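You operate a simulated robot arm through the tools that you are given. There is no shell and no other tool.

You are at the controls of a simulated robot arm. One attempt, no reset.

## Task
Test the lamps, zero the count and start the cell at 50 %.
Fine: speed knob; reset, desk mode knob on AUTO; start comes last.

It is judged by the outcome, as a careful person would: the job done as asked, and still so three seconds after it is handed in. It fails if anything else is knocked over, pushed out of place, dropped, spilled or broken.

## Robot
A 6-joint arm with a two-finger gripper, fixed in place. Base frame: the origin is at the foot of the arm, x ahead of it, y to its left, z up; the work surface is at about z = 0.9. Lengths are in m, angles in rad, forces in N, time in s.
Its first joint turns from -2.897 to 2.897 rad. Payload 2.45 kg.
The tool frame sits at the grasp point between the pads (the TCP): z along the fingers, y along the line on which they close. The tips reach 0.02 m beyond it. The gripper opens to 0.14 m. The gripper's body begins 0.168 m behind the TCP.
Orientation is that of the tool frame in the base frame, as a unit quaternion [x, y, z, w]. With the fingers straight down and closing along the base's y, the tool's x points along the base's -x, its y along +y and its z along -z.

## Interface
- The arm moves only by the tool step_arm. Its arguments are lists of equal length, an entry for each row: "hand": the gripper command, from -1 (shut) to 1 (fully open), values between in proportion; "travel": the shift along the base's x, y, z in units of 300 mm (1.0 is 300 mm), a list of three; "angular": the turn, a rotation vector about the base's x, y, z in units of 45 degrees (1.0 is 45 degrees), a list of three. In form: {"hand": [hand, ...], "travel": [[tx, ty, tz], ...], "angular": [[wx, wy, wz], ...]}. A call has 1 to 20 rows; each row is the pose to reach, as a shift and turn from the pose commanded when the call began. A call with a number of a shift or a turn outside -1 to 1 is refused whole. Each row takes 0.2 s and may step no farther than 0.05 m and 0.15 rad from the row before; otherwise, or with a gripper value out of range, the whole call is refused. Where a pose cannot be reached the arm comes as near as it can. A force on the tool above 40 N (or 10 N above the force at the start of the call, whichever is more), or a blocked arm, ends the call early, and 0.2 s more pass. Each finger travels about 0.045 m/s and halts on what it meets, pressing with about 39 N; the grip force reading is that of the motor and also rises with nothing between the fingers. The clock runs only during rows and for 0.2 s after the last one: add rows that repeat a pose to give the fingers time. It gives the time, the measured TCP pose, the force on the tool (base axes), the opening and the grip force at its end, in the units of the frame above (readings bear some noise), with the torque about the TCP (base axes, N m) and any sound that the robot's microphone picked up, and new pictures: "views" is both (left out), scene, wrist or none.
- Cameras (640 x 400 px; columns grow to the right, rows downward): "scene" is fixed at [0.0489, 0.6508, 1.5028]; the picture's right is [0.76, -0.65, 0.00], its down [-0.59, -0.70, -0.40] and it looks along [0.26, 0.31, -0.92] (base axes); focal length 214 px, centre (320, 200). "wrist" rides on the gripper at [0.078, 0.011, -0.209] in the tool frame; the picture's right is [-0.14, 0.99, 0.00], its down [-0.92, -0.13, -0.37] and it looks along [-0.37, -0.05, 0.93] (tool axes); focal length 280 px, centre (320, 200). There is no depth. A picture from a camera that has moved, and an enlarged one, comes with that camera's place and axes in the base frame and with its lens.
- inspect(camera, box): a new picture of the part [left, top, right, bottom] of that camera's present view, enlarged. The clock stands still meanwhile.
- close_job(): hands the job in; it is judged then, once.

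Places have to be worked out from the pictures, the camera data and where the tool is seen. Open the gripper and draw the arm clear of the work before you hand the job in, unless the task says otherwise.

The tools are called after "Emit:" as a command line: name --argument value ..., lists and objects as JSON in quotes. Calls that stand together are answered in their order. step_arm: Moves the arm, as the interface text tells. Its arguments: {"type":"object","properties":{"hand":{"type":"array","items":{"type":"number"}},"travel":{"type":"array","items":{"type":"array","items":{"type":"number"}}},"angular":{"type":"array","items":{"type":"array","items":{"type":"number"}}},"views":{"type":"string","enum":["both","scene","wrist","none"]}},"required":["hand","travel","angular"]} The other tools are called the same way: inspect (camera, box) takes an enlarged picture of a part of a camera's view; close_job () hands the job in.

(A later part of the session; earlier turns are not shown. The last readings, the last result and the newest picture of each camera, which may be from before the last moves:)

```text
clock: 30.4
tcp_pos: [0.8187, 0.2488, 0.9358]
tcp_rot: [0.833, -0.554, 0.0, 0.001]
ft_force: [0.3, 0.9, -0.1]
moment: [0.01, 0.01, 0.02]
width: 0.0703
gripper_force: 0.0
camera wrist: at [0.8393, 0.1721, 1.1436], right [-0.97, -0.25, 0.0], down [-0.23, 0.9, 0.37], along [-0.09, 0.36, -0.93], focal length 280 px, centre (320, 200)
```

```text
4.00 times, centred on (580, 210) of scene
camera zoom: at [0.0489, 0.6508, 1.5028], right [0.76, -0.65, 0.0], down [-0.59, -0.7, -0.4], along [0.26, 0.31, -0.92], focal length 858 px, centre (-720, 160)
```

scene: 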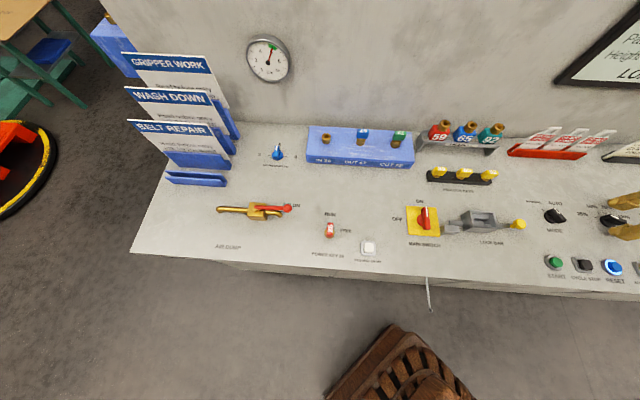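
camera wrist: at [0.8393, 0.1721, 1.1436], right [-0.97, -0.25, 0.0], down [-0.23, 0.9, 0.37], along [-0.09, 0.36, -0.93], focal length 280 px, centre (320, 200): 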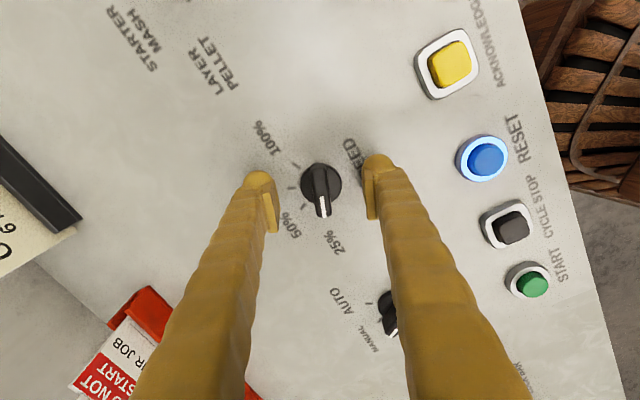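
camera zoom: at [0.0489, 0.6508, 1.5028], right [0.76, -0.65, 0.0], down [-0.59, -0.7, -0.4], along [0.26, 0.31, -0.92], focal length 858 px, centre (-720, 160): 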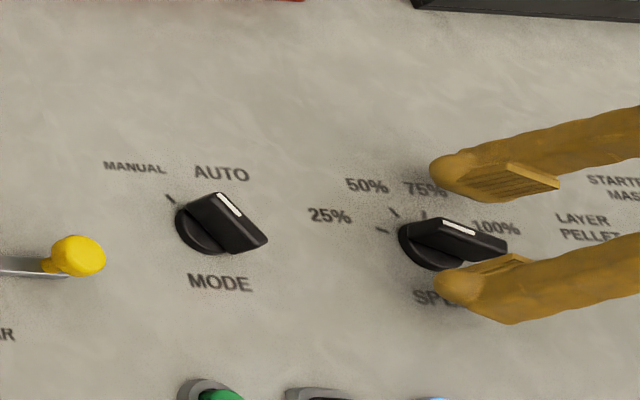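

The fingers straddle the pointer bar cleanly. I close on it and check forces before turning.

Emit:
step_arm --hand '[-1, -1, -1, -1, -1, -1]' --travel '[[0, 0, 0], [0, 0, 0], [0, 0, 0], [0, 0, 0], [0, 0, 0], [0, 0, 0]]' --angular '[[0, 0, 0], [0, 0, 0], [0, 0, 0], [0, 0, 0], [0, 0, 0], [0, 0, 0]]' --views "both"

Emit:
inspect --camera "wrist" --box '[220, 120, 420, 260]'

```text
clock: 31.8
tcp_pos: [0.8176, 0.2493, 0.9352]
tcp_rot: [0.831, -0.556, -0.001, 0.002]
ft_force: [-20.0, -7.8, 1.9]
moment: [-0.09, 0.22, 0.01]
width: 0.013
gripper_force: 39.5
camera wrist: at [0.8388, 0.1719, 1.1437], right [-0.97, -0.25, 0.0], down [-0.23, 0.9, 0.37], along [-0.1, 0.36, -0.93], focal length 280 px, centre (320, 200)
```

scene: 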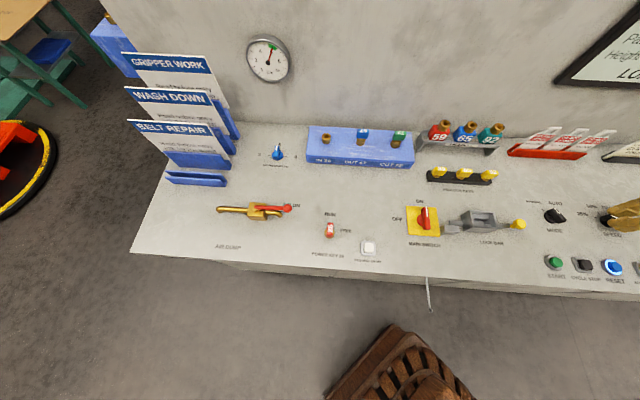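
wrist: 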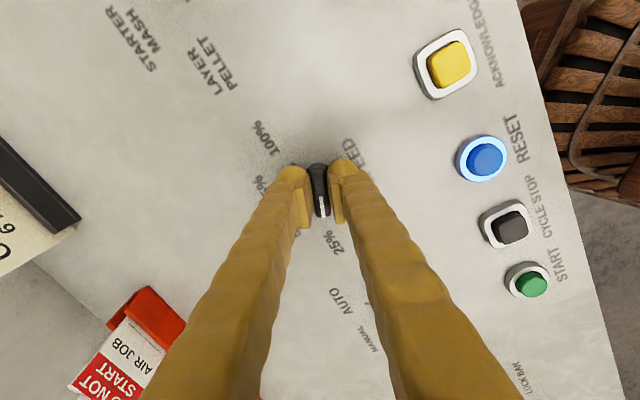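

```text
2.86 times, centred on (320, 190) of wrist
camera zoom: at [0.8388, 0.1719, 1.1437], right [-0.97, -0.25, 0.0], down [-0.23, 0.9, 0.37], along [-0.1, 0.36, -0.93], focal length 801 px, centre (320, 229)
```

zoom: 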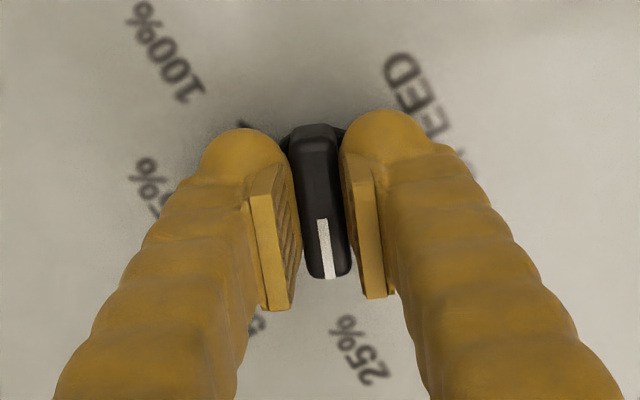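

The bar is held (width 13 mm), with about 21 N of side load along the closing line, meaning my centre is about 1 mm off. I ease the tool 1.2 mm in that direction to relieve it.

Emit:
step_arm --hand '[-1, -1]' --travel '[[-0.0037, -0.0015, 0], [-0.0037, -0.0015, 0]]' --angular '[[0, 0, 0], [0, 0, 0]]' --views "none"

```text
clock: 32.4
tcp_pos: [0.8186, 0.2489, 0.9354]
tcp_rot: [0.832, -0.555, 0.0, 0.0]
ft_force: [0.7, 4.9, -8.6]
moment: [0.09, 0.01, -0.01]
width: 0.0125
gripper_force: 39.4
```

Side force has dropped to about 5 N. Now I turn the knob 45° clockwise (from above) towards 50 %.

Emit:
step_arm --hand '[-1, -1, -1, -1, -1, -1, -1, -1, -1]' --travel '[[0, 0, 0], [0, 0, 0], [0, 0, 0], [0, 0, 0], [0, 0, 0], [0, 0, 0], [0, 0, 0], [0, 0, 0], [0, 0, 0]]' --angular '[[0, 0, -0.125], [0, 0, -0.25], [0, 0, -0.375], [0, 0, -0.5], [0, 0, -0.625], [0, 0, -0.75], [0, 0, -0.875], [0, 0, -1.0], [0, 0, -1.0]]' --views "wrist"

```text
clock: 34.5
tcp_pos: [0.8164, 0.2492, 0.9358]
tcp_rot: [-0.556, 0.831, 0.001, -0.001]
ft_force: [-4.6, 2.6, 5.5]
moment: [0.02, 0.05, 0.06]
width: 0.0131
gripper_force: 38.9
stopped in row 9: the force on the tool passed its limit at 41 N (the readings are from after the stop); the commanded pose is now the measured one
camera wrist: at [0.7774, 0.1798, 1.1438], right [-0.86, 0.51, 0.0], down [0.47, 0.8, 0.37], along [0.18, 0.32, -0.93], focal length 280 px, centre (320, 200)
```

wrist: 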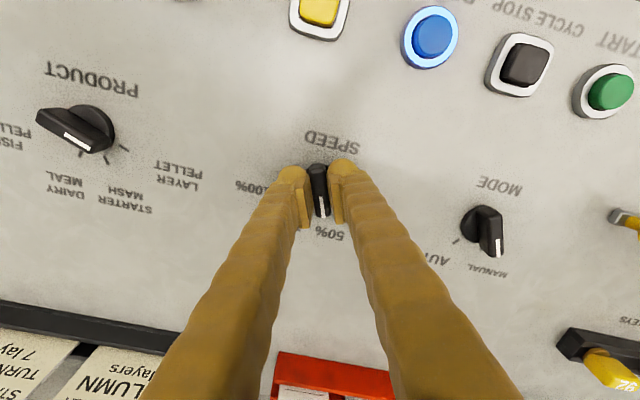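

The knob followed to yaw 67.6° (pointer toward 50 %); the stop came from a transient side load and the forces are now low. I release and rise a little to check the pointer.

Emit:
step_arm --hand '[0, 0, 0, 0, 0, 0, 0, 0, 0]' --travel '[[0, 0, 0], [0, 0, 0], [0, 0, 0], [0, 0, 0], [0, 0, 0.1], [0, 0, 0.2], [0, 0, 0.3], [0, 0, 0.4], [0, 0, 0.4]]' --angular '[[0, 0, 0], [0, 0, 0], [0, 0, 0], [0, 0, 0], [0, 0, 0], [0, 0, 0], [0, 0, 0], [0, 0, 0], [0, 0, 0]]' --views "both"

Emit:
inspect --camera "wrist" --box '[240, 90, 400, 200]'

Emit:
inspect --camera "wrist" --box '[340, 40, 560, 220]'

```text
clock: 36.5
tcp_pos: [0.8154, 0.2496, 1.0546]
tcp_rot: [-0.556, 0.831, 0.001, -0.002]
ft_force: [-0.5, -0.6, 0.7]
moment: [0.0, -0.02, -0.01]
width: 0.0699
gripper_force: 0.0
camera wrist: at [0.7762, 0.1796, 1.2626], right [-0.86, 0.51, 0.0], down [0.47, 0.8, 0.37], along [0.18, 0.32, -0.93], focal length 280 px, centre (320, 200)
```

scene: 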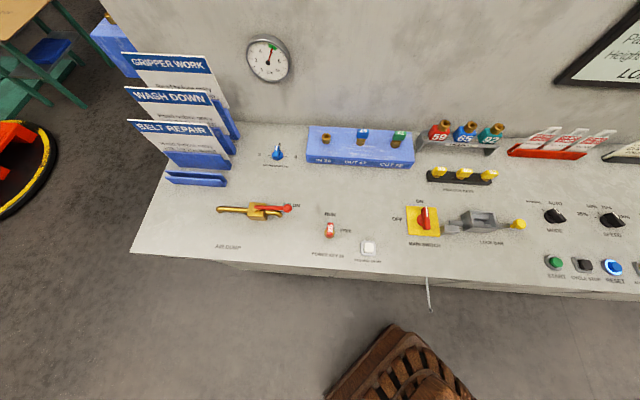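
wrist: 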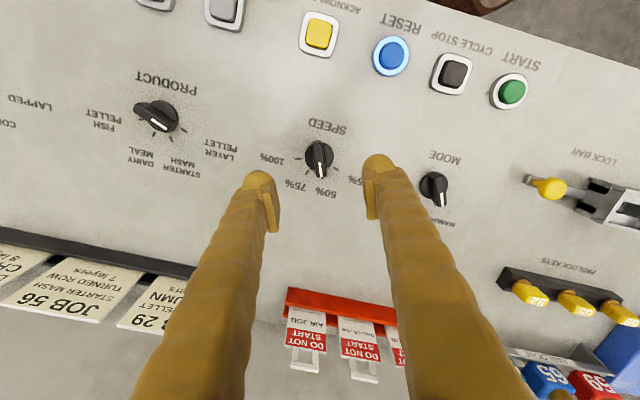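

```text
3.64 times, centred on (320, 145) of wrist
camera zoom: at [0.7762, 0.1796, 1.2626], right [-0.86, 0.51, 0.0], down [0.47, 0.8, 0.37], along [0.18, 0.32, -0.93], focal length 1020 px, centre (320, 400)
```

zoom: 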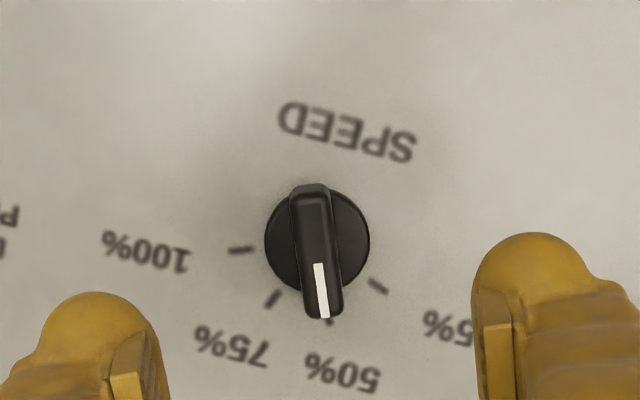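

```text
2.22 times, centred on (450, 130) of wrist
camera zoom: at [0.7762, 0.1796, 1.2626], right [-0.86, 0.51, 0.0], down [0.47, 0.8, 0.37], along [0.18, 0.32, -0.93], focal length 623 px, centre (31, 356)
```

zoom: 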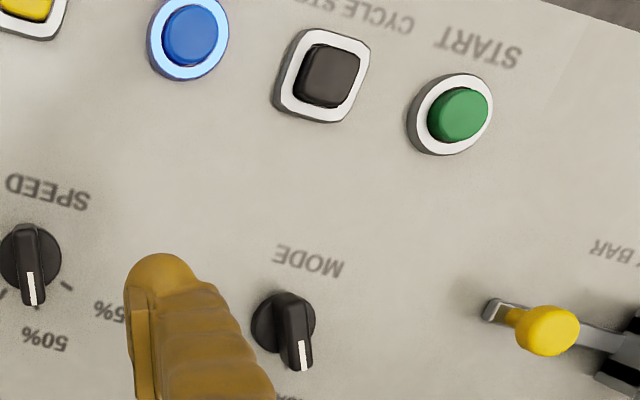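

SPEED's pointer is now on 50 %. Next is RESET, which I place at about (0.688, 0.191): I move over it at z≈1.0 with fingers apart to check alignment.

Emit:
step_arm --hand '[0, 0, 0, 0, 0, 0]' --travel '[[-0.085, -0.04, 0], [-0.17, -0.08, 0], [-0.255, -0.12, 0], [-0.34, -0.16, -0.06], [-0.423, -0.197, -0.15], [-0.423, -0.197, -0.15]]' --angular '[[0, 0, 0], [0, 0, 0], [0, 0, 0], [0, 0, 0], [0, 0, 0], [0, 0, 0]]' --views "both"

Emit:
inspect --camera "wrist" --box '[220, 110, 420, 235]'

```text
clock: 37.9
tcp_pos: [0.6895, 0.1872, 1.0087]
tcp_rot: [-0.556, 0.831, 0.002, -0.001]
ft_force: [-0.3, -0.5, 0.4]
moment: [-0.02, 0.03, -0.01]
width: 0.0702
gripper_force: 0.0
camera wrist: at [0.6507, 0.1178, 1.2174], right [-0.86, 0.51, 0.0], down [0.47, 0.8, 0.37], along [0.18, 0.32, -0.93], focal length 280 px, centre (320, 200)
```

scene: 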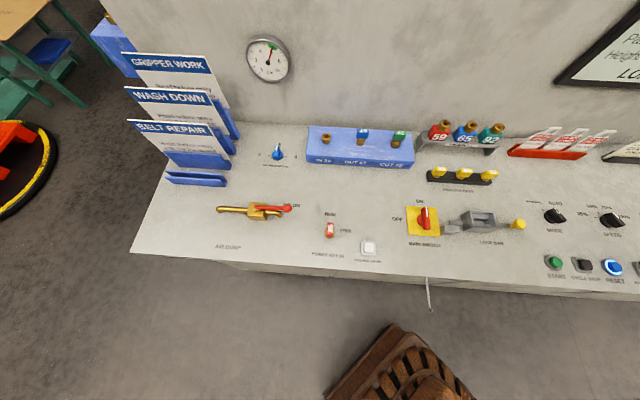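
wrist: 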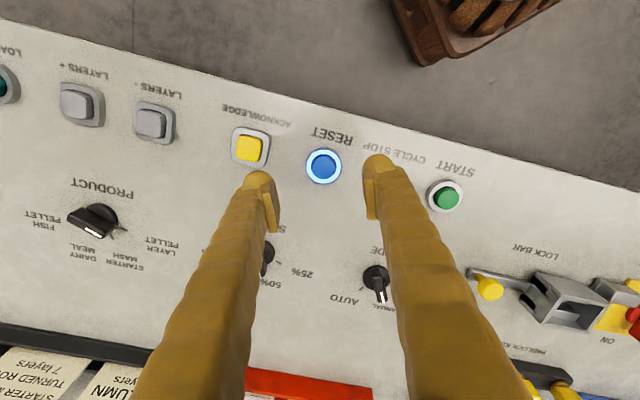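

```text
3.20 times, centred on (320, 172) of wrist
camera zoom: at [0.6507, 0.1178, 1.2174], right [-0.86, 0.51, 0.0], down [0.47, 0.8, 0.37], along [0.18, 0.32, -0.93], focal length 897 px, centre (320, 288)
```

zoom: 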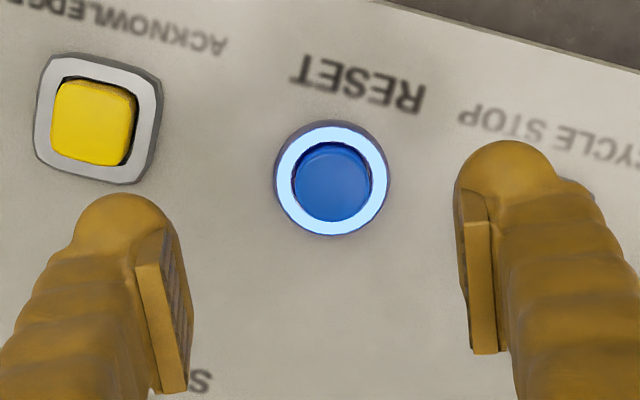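

RESET is about 4 mm from the tool axis: centre ≈ (0.687, 0.191). I correct, close the fingers and lower to about 12 mm above the cap.

Emit:
step_arm --hand '[-1, -1, -1, -1, -1, -1, -1, -1, -1]' --travel '[[-0.008, 0.012, 0], [-0.008, 0.012, 0], [-0.008, 0.012, 0], [-0.008, 0.012, 0], [-0.008, 0.012, -0.05], [-0.008, 0.012, -0.1], [-0.008, 0.012, -0.16], [-0.008, 0.012, -0.21], [-0.008, 0.012, -0.21]]' --angular '[[0, 0, 0], [0, 0, 0], [0, 0, 0], [0, 0, 0], [0, 0, 0], [0, 0, 0], [0, 0, 0], [0, 0, 0], [0, 0, 0]]' --views "both"

Emit:
inspect --camera "scene" --box '[520, 200, 640, 290]'

```text
clock: 39.9
tcp_pos: [0.6887, 0.1922, 0.9462]
tcp_rot: [-0.555, 0.832, 0.002, -0.001]
ft_force: [0.2, -0.5, -0.3]
moment: [-0.03, 0.03, -0.02]
width: 0.0002
gripper_force: 29.0
camera wrist: at [0.6487, 0.1231, 1.1539], right [-0.86, 0.51, 0.0], down [0.47, 0.8, 0.37], along [0.18, 0.32, -0.93], focal length 280 px, centre (320, 200)
```

scene: 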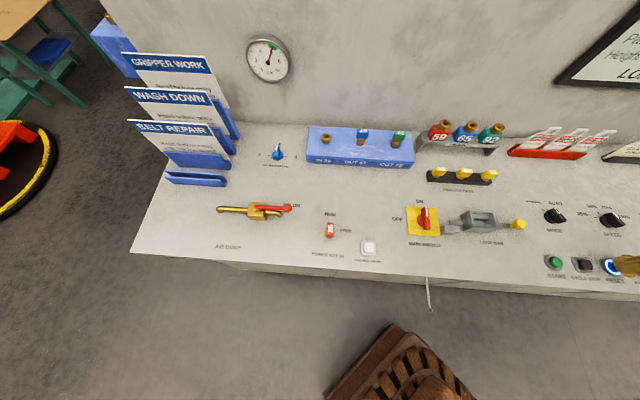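
wrist: 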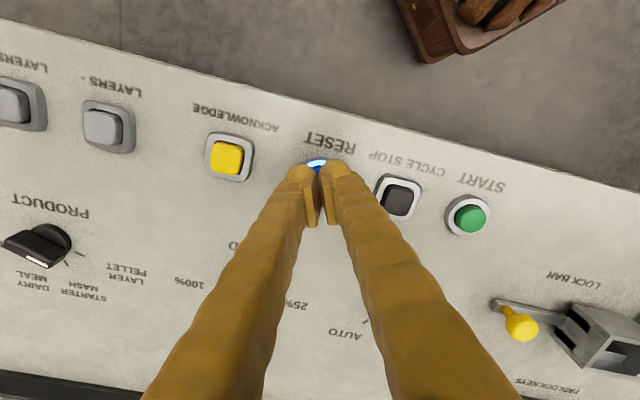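

```text
4.44 times, centred on (580, 245) of scene
camera zoom: at [0.0489, 0.6508, 1.5028], right [0.76, -0.65, 0.0], down [-0.59, -0.7, -0.4], along [0.26, 0.31, -0.92], focal length 953 px, centre (-836, 0)
```

zoom: 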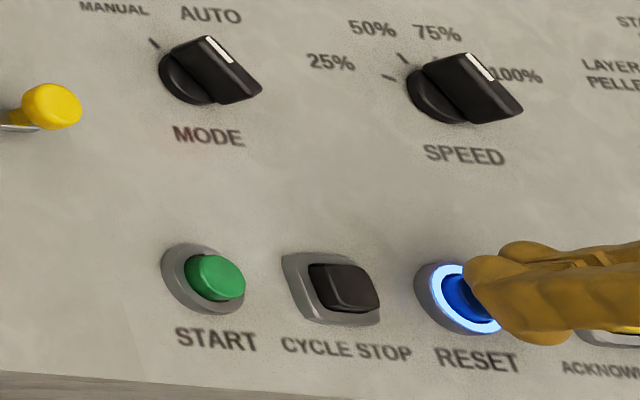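

The closed tips are over RESET with the SPEED pointer matching 50 %. I press down slowly.

Emit:
step_arm --hand '[-1, -1, -1, -1, -1, -1, -1]' --travel '[[0, 0, -0.0133], [0, 0, -0.0267], [0, 0, -0.04], [0, 0, -0.0467], [0, 0, -0.0533], [0, 0, -0.06], [0, 0, -0.06]]' --angular '[[0, 0, 0], [0, 0, 0], [0, 0, 0], [0, 0, 0], [0, 0, 0], [0, 0, 0], [0, 0, 0]]' --views "both"

Emit:
inspect --camera "scene" --box '[520, 200, 640, 290]'

```text
clock: 41.5
tcp_pos: [0.6865, 0.194, 0.9307]
tcp_rot: [-0.556, 0.831, 0.002, -0.002]
ft_force: [0.6, -1.3, 5.7]
moment: [-0.06, -0.04, 0.0]
width: 0.0061
gripper_force: 29.7
heard: click
camera wrist: at [0.6482, 0.1241, 1.1378], right [-0.86, 0.51, 0.0], down [0.47, 0.8, 0.37], along [0.18, 0.32, -0.93], focal length 280 px, centre (320, 200)
```

scene: 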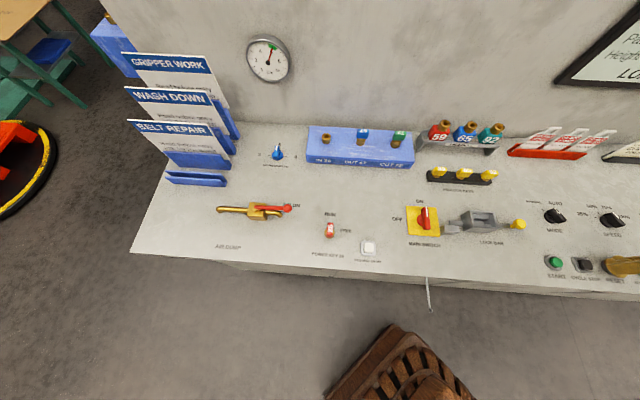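
wrist: 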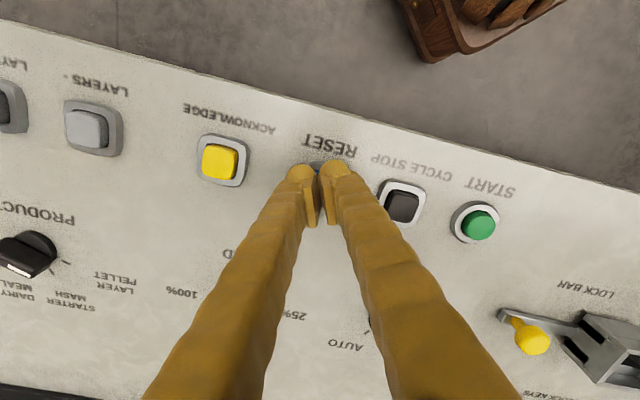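

```text
4.44 times, centred on (580, 245) of scene
camera zoom: at [0.0489, 0.6508, 1.5028], right [0.76, -0.65, 0.0], down [-0.59, -0.7, -0.4], along [0.26, 0.31, -0.92], focal length 953 px, centre (-836, 0)
```

zoom: 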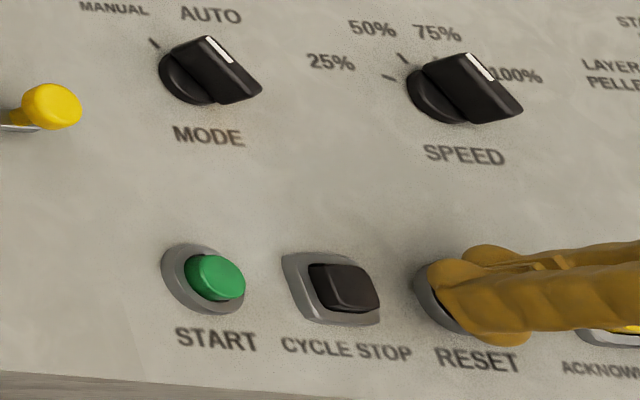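

RESET clicked and its blue lamp has gone out. I lift, open to 70 mm and move over MODE at about (0.706, 0.360), keeping the yaw, which matches the MANUAL pointer direction.

Emit:
step_arm --hand '[-1, -1, -1, 0, 0, 0, 0, 0, 0]' --travel '[[0, 0, 0.1], [0, 0, 0.2], [0, 0, 0.333], [0.013, 0.111, 0.333], [0.026, 0.223, 0.333], [0.039, 0.334, 0.333], [0.052, 0.446, 0.333], [0.065, 0.555, 0.333], [0.065, 0.555, 0.333]]' --angular '[[0, 0, 0], [0, 0, 0], [0, 0, 0], [0, 0, 0], [0, 0, 0], [0, 0, 0], [0, 0, 0], [0, 0, 0], [0, 0, 0]]' --views "both"

Emit:
inspect --camera "wrist" --box '[240, 110, 400, 210]'

Emit:
inspect --camera "scene" --box '[520, 200, 640, 290]'

```text
clock: 43.5
tcp_pos: [0.7085, 0.3611, 1.029]
tcp_rot: [-0.555, 0.832, 0.002, -0.001]
ft_force: [-0.1, 0.4, 0.1]
moment: [-0.04, 0.0, 0.03]
width: 0.0702
gripper_force: 0.1
camera wrist: at [0.6694, 0.2908, 1.2373], right [-0.86, 0.51, 0.0], down [0.47, 0.8, 0.37], along [0.18, 0.32, -0.93], focal length 280 px, centre (320, 200)
```

scene: 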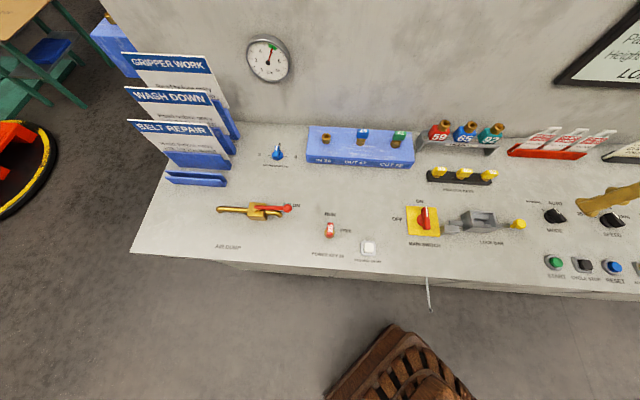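
wrist: 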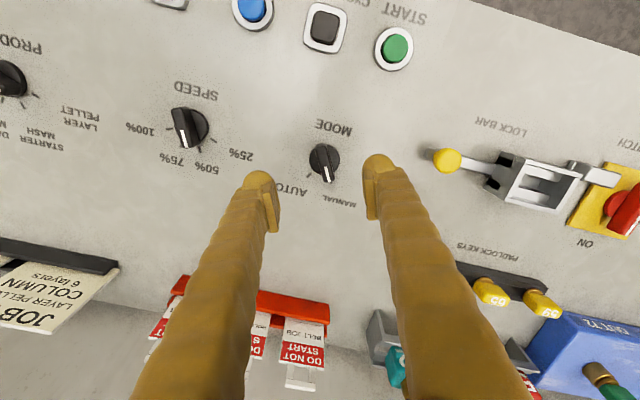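

```text
4.00 times, centred on (320, 160) of wrist
camera zoom: at [0.6694, 0.2908, 1.2373], right [-0.86, 0.51, 0.0], down [0.47, 0.8, 0.37], along [0.18, 0.32, -0.93], focal length 1122 px, centre (320, 360)
```

zoom: 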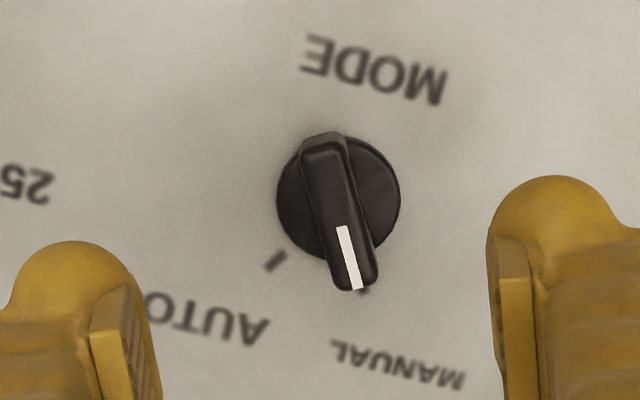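

```text
4.44 times, centred on (580, 245) of scene
camera zoom: at [0.0489, 0.6508, 1.5028], right [0.76, -0.65, 0.0], down [-0.59, -0.7, -0.4], along [0.26, 0.31, -0.92], focal length 953 px, centre (-836, 0)
```

zoom: 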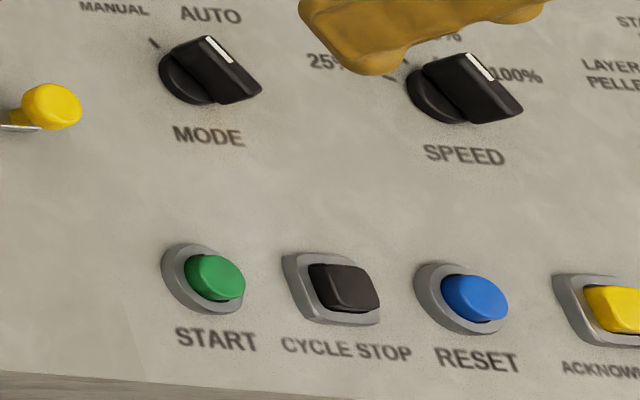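

RESET's lamp stays off. The MODE bar measures about 73–75° with AUTO near 15–18°, and its centre is about 5 mm off the tool axis at roughly (0.7025, 0.3635). I correct the position, add 6.5° of yaw, and lower for a closer check.

Emit:
step_arm --hand '[0, 0, 0, 0, 0]' --travel '[[-0.015, 0.0107, -0.06], [-0.015, 0.0107, -0.12], [-0.015, 0.0107, -0.18], [-0.015, 0.0107, -0.233], [-0.015, 0.0107, -0.233]]' --angular '[[0, 0, 0.07], [0, 0, 0.144], [0, 0, 0.144], [0, 0, 0.144], [0, 0, 0.144]]' --views "wrist"

Emit:
inspect --camera "wrist" --box '[240, 120, 400, 220]'

```text
clock: 44.7
tcp_pos: [0.7016, 0.3627, 0.9574]
tcp_rot: [-0.602, 0.798, 0.002, -0.001]
ft_force: [1.1, -0.7, -1.2]
moment: [0.01, -0.05, -0.03]
width: 0.0701
gripper_force: 0.1
camera wrist: at [0.6709, 0.2896, 1.1663], right [-0.91, 0.41, 0.0], down [0.38, 0.85, 0.37], along [0.15, 0.34, -0.93], focal length 280 px, centre (320, 200)
```

wrist: 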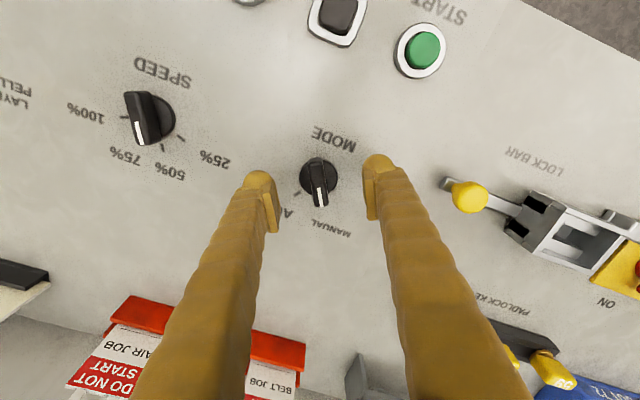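

```text
4.00 times, centred on (320, 170) of wrist
camera zoom: at [0.6709, 0.2896, 1.1663], right [-0.91, 0.41, 0.0], down [0.38, 0.85, 0.37], along [0.15, 0.34, -0.93], focal length 1122 px, centre (320, 320)
```

zoom: 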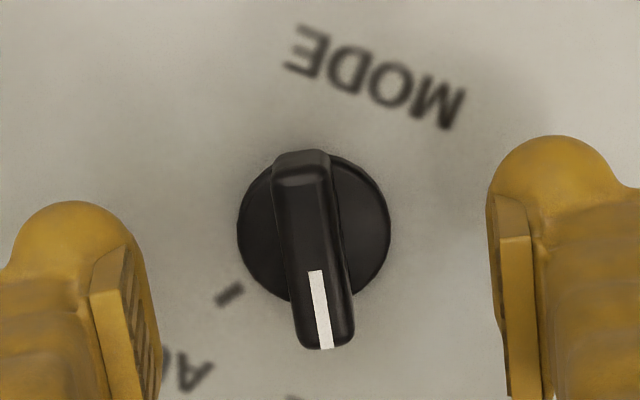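

The bar is aligned with the pads and about 1.6 mm left of the axis. I correct that, lower to TCP z≈0.9355 and close on the bar.

Emit:
step_arm --hand '[0, 0, 0, -1, -1, -1, -1, -1, -1]' --travel '[[0.0047, -0.002, -0.04], [0.0047, -0.002, -0.081], [0.0047, -0.002, -0.081], [0.0047, -0.002, -0.081], [0.0047, -0.002, -0.081], [0.0047, -0.002, -0.081], [0.0047, -0.002, -0.081], [0.0047, -0.002, -0.081], [0.0047, -0.002, -0.081]]' --angular '[[0, 0, 0], [0, 0, 0], [0, 0, 0], [0, 0, 0], [0, 0, 0], [0, 0, 0], [0, 0, 0], [0, 0, 0], [0, 0, 0]]' --views "wrist"

```text
clock: 46.7
tcp_pos: [0.7037, 0.3618, 0.9343]
tcp_rot: [-0.602, 0.799, 0.001, -0.001]
ft_force: [7.6, -4.3, -3.0]
moment: [-0.09, -0.06, -0.01]
width: 0.013
gripper_force: 39.8
camera wrist: at [0.6721, 0.2884, 1.1426], right [-0.91, 0.41, 0.0], down [0.38, 0.85, 0.37], along [0.15, 0.34, -0.93], focal length 280 px, centre (320, 200)
```

wrist: 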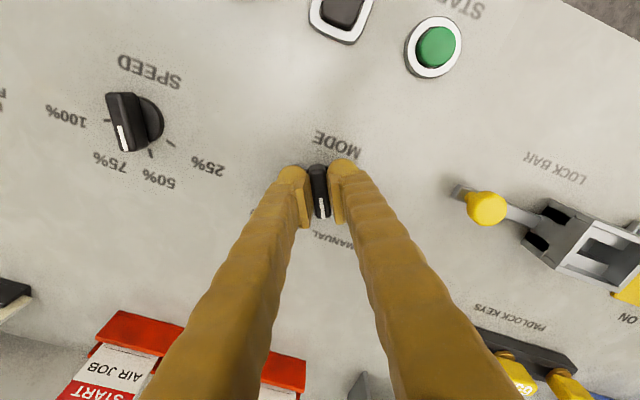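

Gripped at 13 mm with about 9 N side load. I nudge 0.4 mm to relieve it and turn the first 30° clockwise, then check the load again.

Emit:
step_arm --hand '[-1, -1, -1, -1, -1, -1, -1, -1]' --travel '[[0.0013, -0.0007, 0], [0.0013, -0.0007, 0], [0.0013, -0.0007, 0], [0.0013, -0.0007, 0], [0.0013, -0.0007, 0], [0.0013, -0.0007, 0], [0.0013, -0.0007, 0], [0.0013, -0.0007, 0]]' --angular '[[0, 0, 0], [0, 0, -0.111], [0, 0, -0.222], [0, 0, -0.333], [0, 0, -0.444], [0, 0, -0.555], [0, 0, -0.667], [0, 0, -0.667]]' --views "wrist"

```text
clock: 48.4
tcp_pos: [0.7017, 0.3625, 0.9341]
tcp_rot: [-0.376, 0.927, 0.001, -0.002]
ft_force: [-2.5, 1.2, -0.1]
moment: [0.03, -0.03, 0.0]
width: 0.0129
gripper_force: 39.4
stopped in row 8: the force on the tool passed its limit at 40 N (the readings are from after the stop); the commanded pose is now the measured one
camera wrist: at [0.6403, 0.3149, 1.1432], right [-0.59, 0.81, 0.0], down [0.75, 0.55, 0.37], along [0.29, 0.22, -0.93], focal length 280 px, centre (320, 200)
```

wrist: 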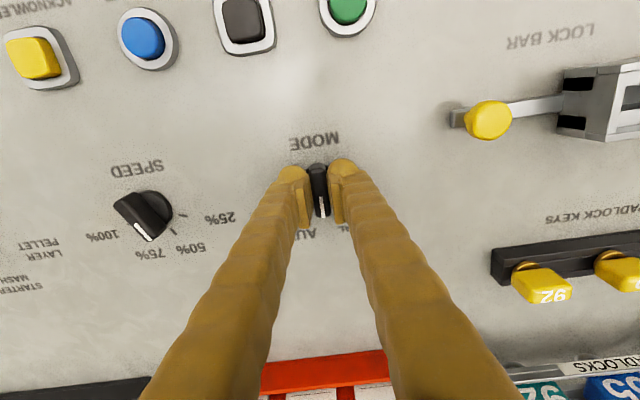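

The knob is at mid-travel (44°) and the load has relaxed to about 3 N at the re-based pose. I continue in smaller stages.

Emit:
step_arm --hand '[-1, -1, -1, -1, -1]' --travel '[[0, 0, 0], [0, 0, 0], [0, 0, 0], [0, 0, 0], [0, 0, 0]]' --angular '[[0, 0, -0.09], [0, 0, -0.18], [0, 0, -0.27], [0, 0, -0.35], [0, 0, -0.35]]' --views "wrist"

```text
clock: 49.6
tcp_pos: [0.7013, 0.3626, 0.9347]
tcp_rot: [-0.244, 0.97, 0.002, -0.002]
ft_force: [-16.1, 9.0, -0.8]
moment: [0.1, 0.19, 0.04]
width: 0.0132
gripper_force: 39.7
camera wrist: at [0.6298, 0.3341, 1.1432], right [-0.35, 0.94, 0.0], down [0.87, 0.32, 0.37], along [0.34, 0.13, -0.93], focal length 280 px, centre (320, 200)
```

wrist: 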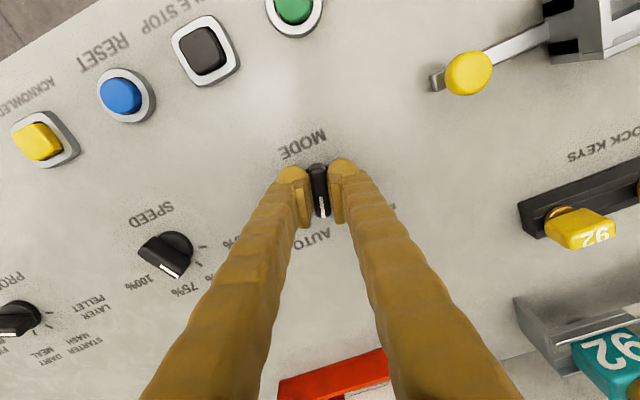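

Side load is 18 N at yaw 28°, so I ease the tool 1 mm along it and turn the remaining 13° to AUTO.

Emit:
step_arm --hand '[-1, -1, -1, -1, -1, -1]' --travel '[[-0.003, 0.0017, 0], [-0.003, 0.0017, 0], [-0.003, 0.0017, 0], [-0.003, 0.0017, 0], [-0.003, 0.0017, 0], [-0.003, 0.0017, 0]]' --angular '[[0, 0, 0], [0, 0, -0.08], [0, 0, -0.16], [0, 0, -0.24], [0, 0, -0.29], [0, 0, -0.29]]' --views "wrist"

```text
clock: 51.0
tcp_pos: [0.7016, 0.3637, 0.9343]
tcp_rot: [-0.133, 0.991, 0.001, -0.001]
ft_force: [7.7, 13.2, -26.5]
moment: [0.12, -0.06, 0.01]
width: 0.0132
gripper_force: 40.0
camera wrist: at [0.625, 0.3517, 1.1433], right [-0.13, 0.99, 0.0], down [0.92, 0.12, 0.37], along [0.36, 0.05, -0.93], focal length 280 px, centre (320, 200)
```

wrist: 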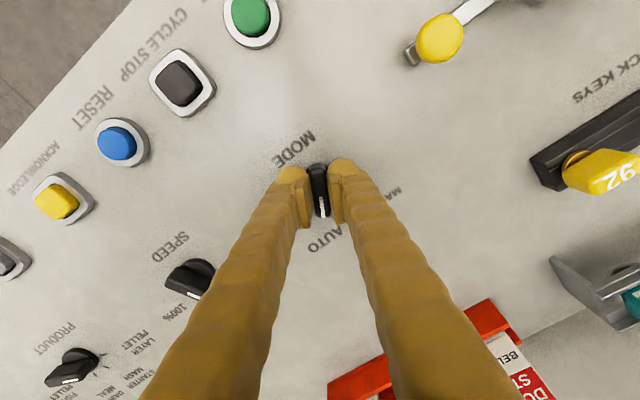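

Yaw is 15°, the pointer faces AUTO, and RESET's lamp is still off. I release, rise, and check where the pointer rests.

Emit:
step_arm --hand '[0, 0, 0, 0, 0, 0, 0, 0, 0]' --travel '[[0, 0, 0], [0, 0, 0], [0, 0, 0], [0, 0, 0], [0, 0, 0.1], [0, 0, 0.2], [0, 0, 0.3], [0, 0, 0.4], [0, 0, 0.4]]' --angular '[[0, 0, 0], [0, 0, 0], [0, 0, 0], [0, 0, 0], [0, 0, 0], [0, 0, 0], [0, 0, 0], [0, 0, 0], [0, 0, 0]]' --views "both"

Emit:
inspect --camera "wrist" --box '[220, 90, 420, 210]'

Emit:
inspect --camera "wrist" --box '[80, 0, 320, 240]'

Emit:
inspect --camera "scene" --box '[520, 190, 640, 290]'

```text
clock: 53.0
tcp_pos: [0.7023, 0.363, 1.0555]
tcp_rot: [-0.134, 0.991, 0.002, -0.001]
ft_force: [-0.2, -0.4, 0.7]
moment: [0.0, -0.01, 0.01]
width: 0.0699
gripper_force: 0.0
camera wrist: at [0.6251, 0.3522, 1.2639], right [-0.13, 0.99, 0.0], down [0.92, 0.12, 0.37], along [0.36, 0.05, -0.93], focal length 280 px, centre (320, 200)
```

scene: 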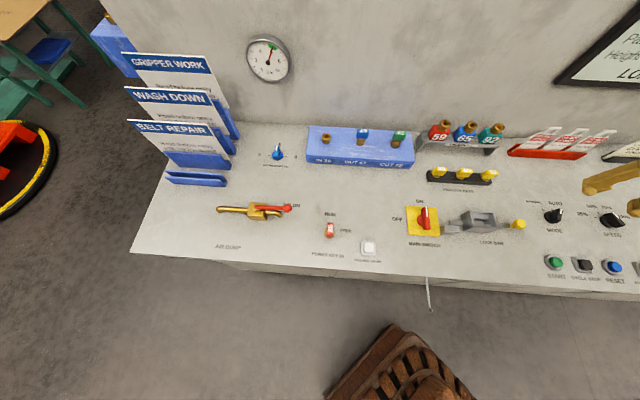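
wrist: 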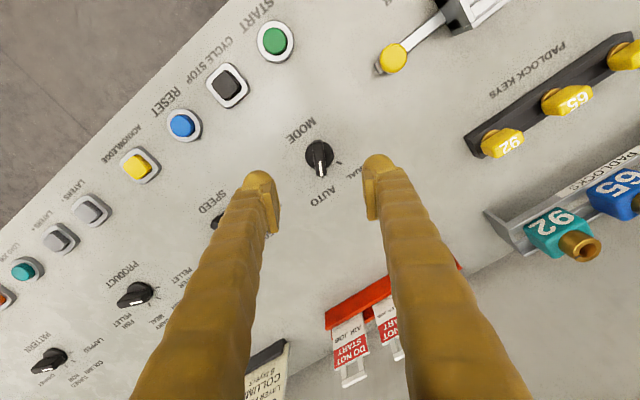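

```text
3.20 times, centred on (320, 150) of wrist
camera zoom: at [0.6251, 0.3522, 1.2639], right [-0.13, 0.99, 0.0], down [0.92, 0.12, 0.37], along [0.36, 0.05, -0.93], focal length 897 px, centre (320, 360)
```

zoom: 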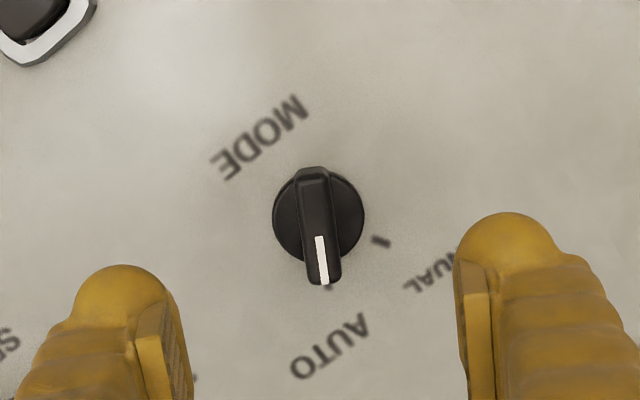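

```text
1.67 times, centred on (200, 120) of wrist
camera zoom: at [0.6251, 0.3522, 1.2639], right [-0.13, 0.99, 0.0], down [0.92, 0.12, 0.37], along [0.36, 0.05, -0.93], focal length 467 px, centre (520, 333)
```

zoom: 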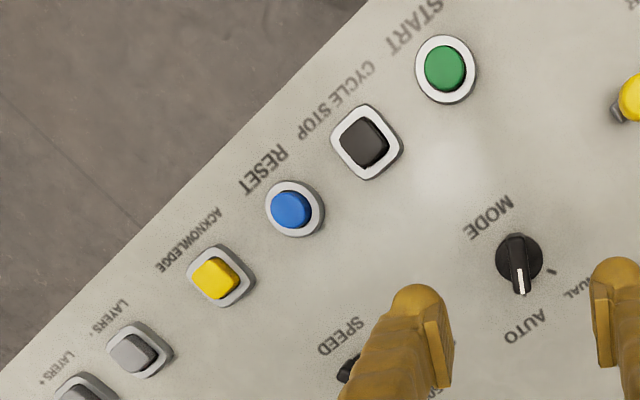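

```text
4.00 times, centred on (580, 240) of scene
camera zoom: at [0.0489, 0.6508, 1.5028], right [0.76, -0.65, 0.0], down [-0.59, -0.7, -0.4], along [0.26, 0.31, -0.92], focal length 858 px, centre (-720, 40)
```

zoom: 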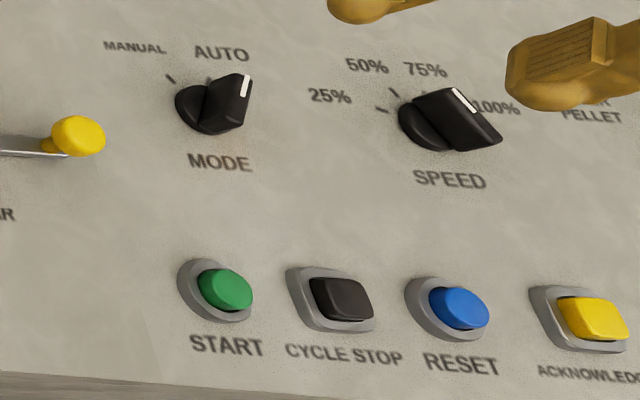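

MODE rests on AUTO and SPEED on 50 %, with RESET dark. Before pressing START I check the wall display once more, moving back and tilting up.

Emit:
step_arm --hand '[0.5, 1, 1, 1, 1, 1, 1, 1]' --travel '[[0.008, -0.1, 0.07], [0.017, -0.2, 0.14], [0.025, -0.3, 0.21], [0.034, -0.4, 0.28], [0.043, -0.5, 0.35], [0.05, -0.6, 0.42], [0.06, -0.71, 0.483], [0.06, -0.71, 0.483]]' --angular '[[0, 0, 0.1], [0, 0, 0.2], [0, 0, 0.3], [0, 0, 0.4], [0, 0, 0.5], [0, 0, 0.6], [0, 0, 0.66], [0, 0, 0.66]]' --views "none"

Emit:
step_arm --hand '[1, 1, 1, 1, 1, 1, 1]' --travel '[[0.03, -0.04, 0], [0.06, -0.08, 0], [0.09, -0.12, 0], [0.12, -0.16, 0], [0.15, -0.2, 0], [0.18, -0.24, 0], [0.18, -0.24, 0]]' --angular '[[0.1, -0.1, 0], [0.2, -0.2, 0], [0.3, -0.3, 0], [0.4, -0.4, 0], [0.5, -0.5, 0], [0.56, -0.56, 0], [0.56, -0.56, 0]]' --views "wrist"

```text
clock: 54.8
tcp_pos: [0.7214, 0.1489, 1.2001]
tcp_rot: [-0.383, 0.924, 0.0, -0.001]
ft_force: [-0.4, 0.0, -0.5]
moment: [0.01, -0.02, 0.02]
width: 0.1398
gripper_force: 0.0
```

```text
clock: 56.4
tcp_pos: [0.7731, 0.0779, 1.1986]
tcp_rot: [-0.365, 0.879, 0.119, 0.281]
ft_force: [-0.6, 0.2, -1.0]
moment: [0.0, -0.01, 0.01]
width: 0.14
gripper_force: 0.0
camera wrist: at [0.6361, -0.0475, 1.3229], right [-0.62, 0.78, 0.08], down [0.47, 0.29, 0.83], along [0.63, 0.56, -0.54], focal length 280 px, centre (320, 200)
```

wrist: 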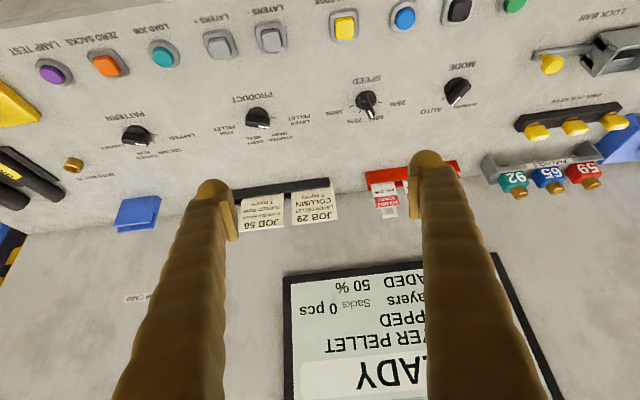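

The display reads READY, 50 %, Sacks 0 pcs – all set for START, last. I return the tool to vertical and move over START at about (0.583, 0.296).

Emit:
step_arm --hand '[0.8, 0.5, 0.2, 0, 0, 0, 0, 0, 0, 0]' --travel '[[-0.08, 0.09, 0], [-0.16, 0.18, 0], [-0.24, 0.27, -0.03], [-0.32, 0.37, -0.1], [-0.4, 0.46, -0.2], [-0.48, 0.55, -0.3], [-0.56, 0.64, -0.4], [-0.6, 0.7, -0.5], [-0.635, 0.73, -0.6], [-0.635, 0.73, -0.6]]' --angular '[[-0.08, 0.08, 0], [-0.16, 0.16, 0], [-0.24, 0.24, 0], [-0.32, 0.32, 0], [-0.4, 0.4, 0], [-0.48, 0.48, 0], [-0.56, 0.56, 0], [-0.56, 0.56, 0], [-0.56, 0.56, 0], [-0.56, 0.56, 0]]' --views "both"

Emit:
inspect --camera "wrist" --box '[220, 100, 420, 225]'

```text
clock: 58.6
tcp_pos: [0.5828, 0.2976, 1.0181]
tcp_rot: [-0.383, 0.924, 0.001, -0.002]
ft_force: [0.0, -0.3, 0.5]
moment: [0.0, 0.03, 0.01]
width: 0.0702
gripper_force: 0.2
camera wrist: at [0.5213, 0.2482, 1.226], right [-0.6, 0.8, 0.0], down [0.74, 0.56, 0.37], along [0.29, 0.22, -0.93], focal length 280 px, centre (320, 200)
```

scene: 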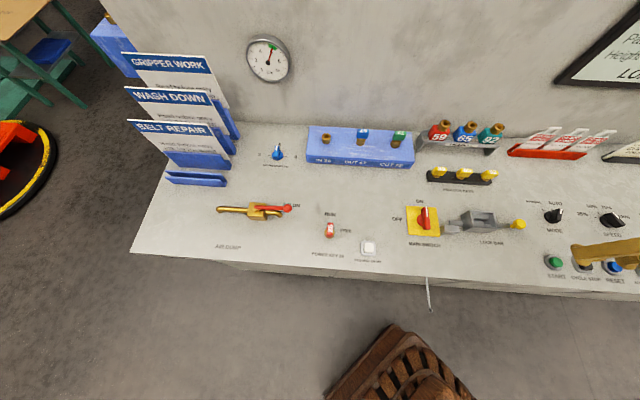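
wrist: 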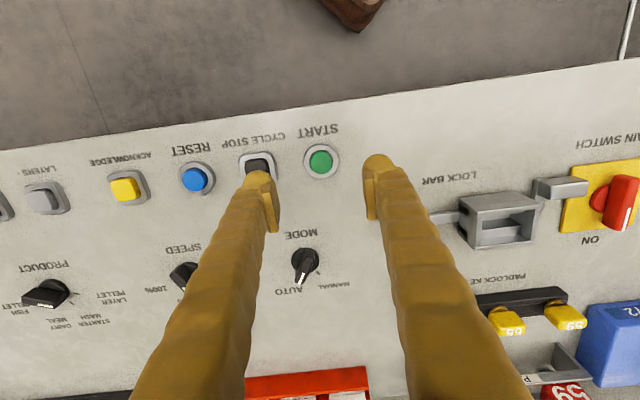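

```text
3.20 times, centred on (320, 162) of wrist
camera zoom: at [0.5213, 0.2482, 1.226], right [-0.6, 0.8, 0.0], down [0.74, 0.56, 0.37], along [0.29, 0.22, -0.93], focal length 897 px, centre (320, 320)
```

zoom: 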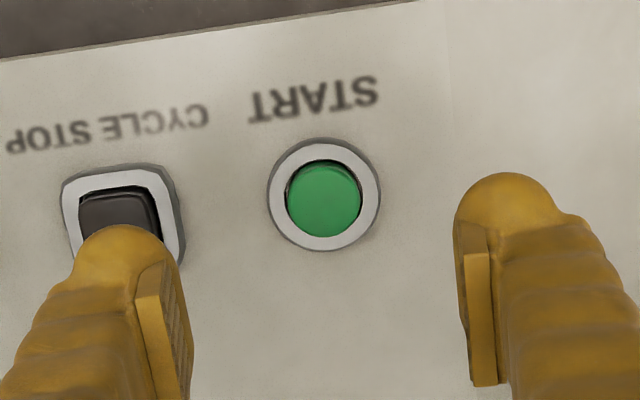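

START sits exactly on the tool axis. I close the fingers at this height first (one is above CYCLE STOP), then lower to about 14 mm above the cap.

Emit:
step_arm --hand '[-1, -1, -1, -1, -1, -1, -1, -1, -1, -1]' --travel '[[0, 0, 0], [0, 0, 0], [0, 0, 0], [0, 0, 0], [0, 0, 0], [0, 0, -0.06], [0, 0, -0.12], [0, 0, -0.18], [0, 0, -0.24], [0, 0, -0.24]]' --angular '[[0, 0, 0], [0, 0, 0], [0, 0, 0], [0, 0, 0], [0, 0, 0], [0, 0, 0], [0, 0, 0], [0, 0, 0], [0, 0, 0], [0, 0, 0]]' --views "both"

Emit:
inspect --camera "scene" --box '[520, 200, 640, 290]'

```text
clock: 60.8
tcp_pos: [0.5827, 0.2976, 0.9466]
tcp_rot: [-0.383, 0.924, 0.001, -0.001]
ft_force: [1.3, -0.1, -0.3]
moment: [0.07, -0.01, 0.0]
width: 0.0
gripper_force: 28.9
camera wrist: at [0.521, 0.2492, 1.1554], right [-0.6, 0.8, 0.0], down [0.74, 0.56, 0.37], along [0.29, 0.22, -0.93], focal length 280 px, centre (320, 200)
```

scene: 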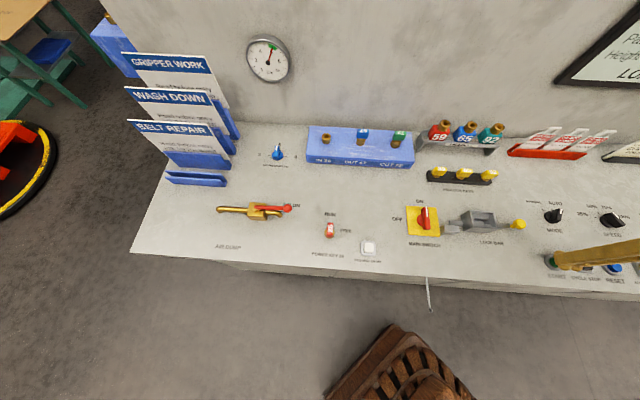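
wrist: 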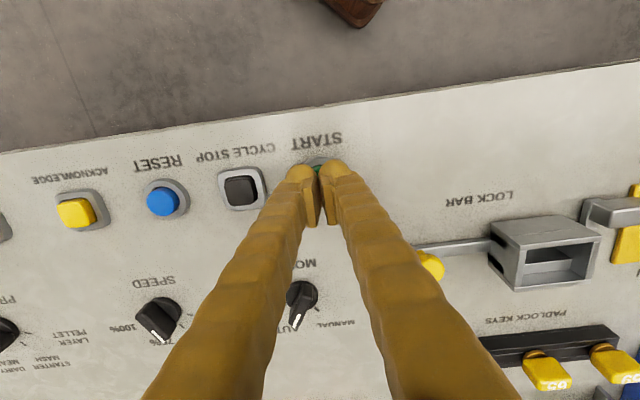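

```text
4.44 times, centred on (580, 245) of scene
camera zoom: at [0.0489, 0.6508, 1.5028], right [0.76, -0.65, 0.0], down [-0.59, -0.7, -0.4], along [0.26, 0.31, -0.92], focal length 953 px, centre (-836, 0)
```

zoom: 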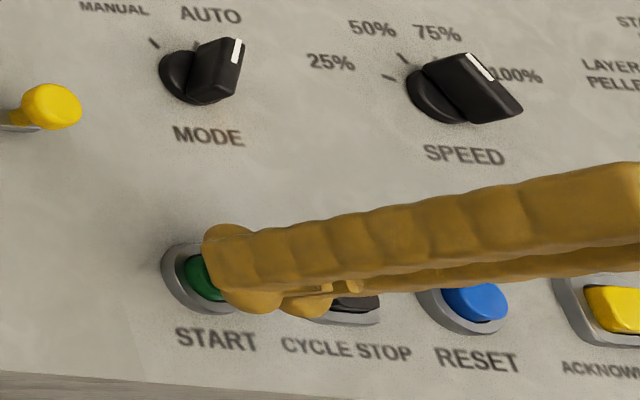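

The closed tips are centred over START alone. I press it slowly, as with RESET.

Emit:
step_arm --hand '[-1, -1, -1, -1, -1, -1, -1]' --travel '[[0, 0, -0.0133], [0, 0, -0.0267], [0, 0, -0.04], [0, 0, -0.0467], [0, 0, -0.0533], [0, 0, -0.06], [0, 0, -0.06]]' --angular '[[0, 0, 0], [0, 0, 0], [0, 0, 0], [0, 0, 0], [0, 0, 0], [0, 0, 0], [0, 0, 0]]' --views "both"

```text
clock: 62.4
tcp_pos: [0.5832, 0.2967, 0.9294]
tcp_rot: [-0.382, 0.924, 0.001, -0.001]
ft_force: [2.5, -0.6, 5.3]
moment: [-0.02, -0.04, -0.01]
width: 0.0059
gripper_force: 29.7
heard: click
camera wrist: at [0.5214, 0.2479, 1.1381], right [-0.6, 0.8, 0.0], down [0.74, 0.56, 0.37], along [0.29, 0.22, -0.93], focal length 280 px, centre (320, 200)
```

scene: 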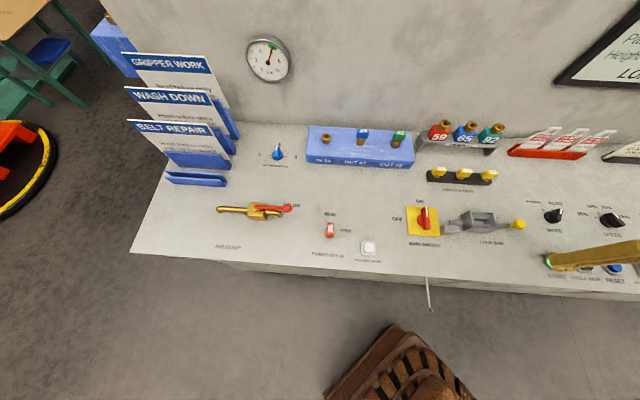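
wrist: 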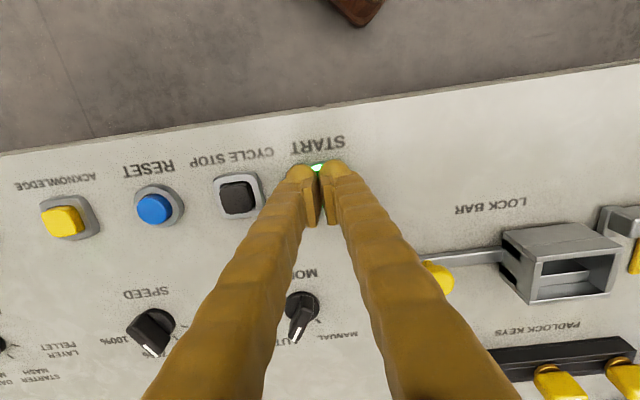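

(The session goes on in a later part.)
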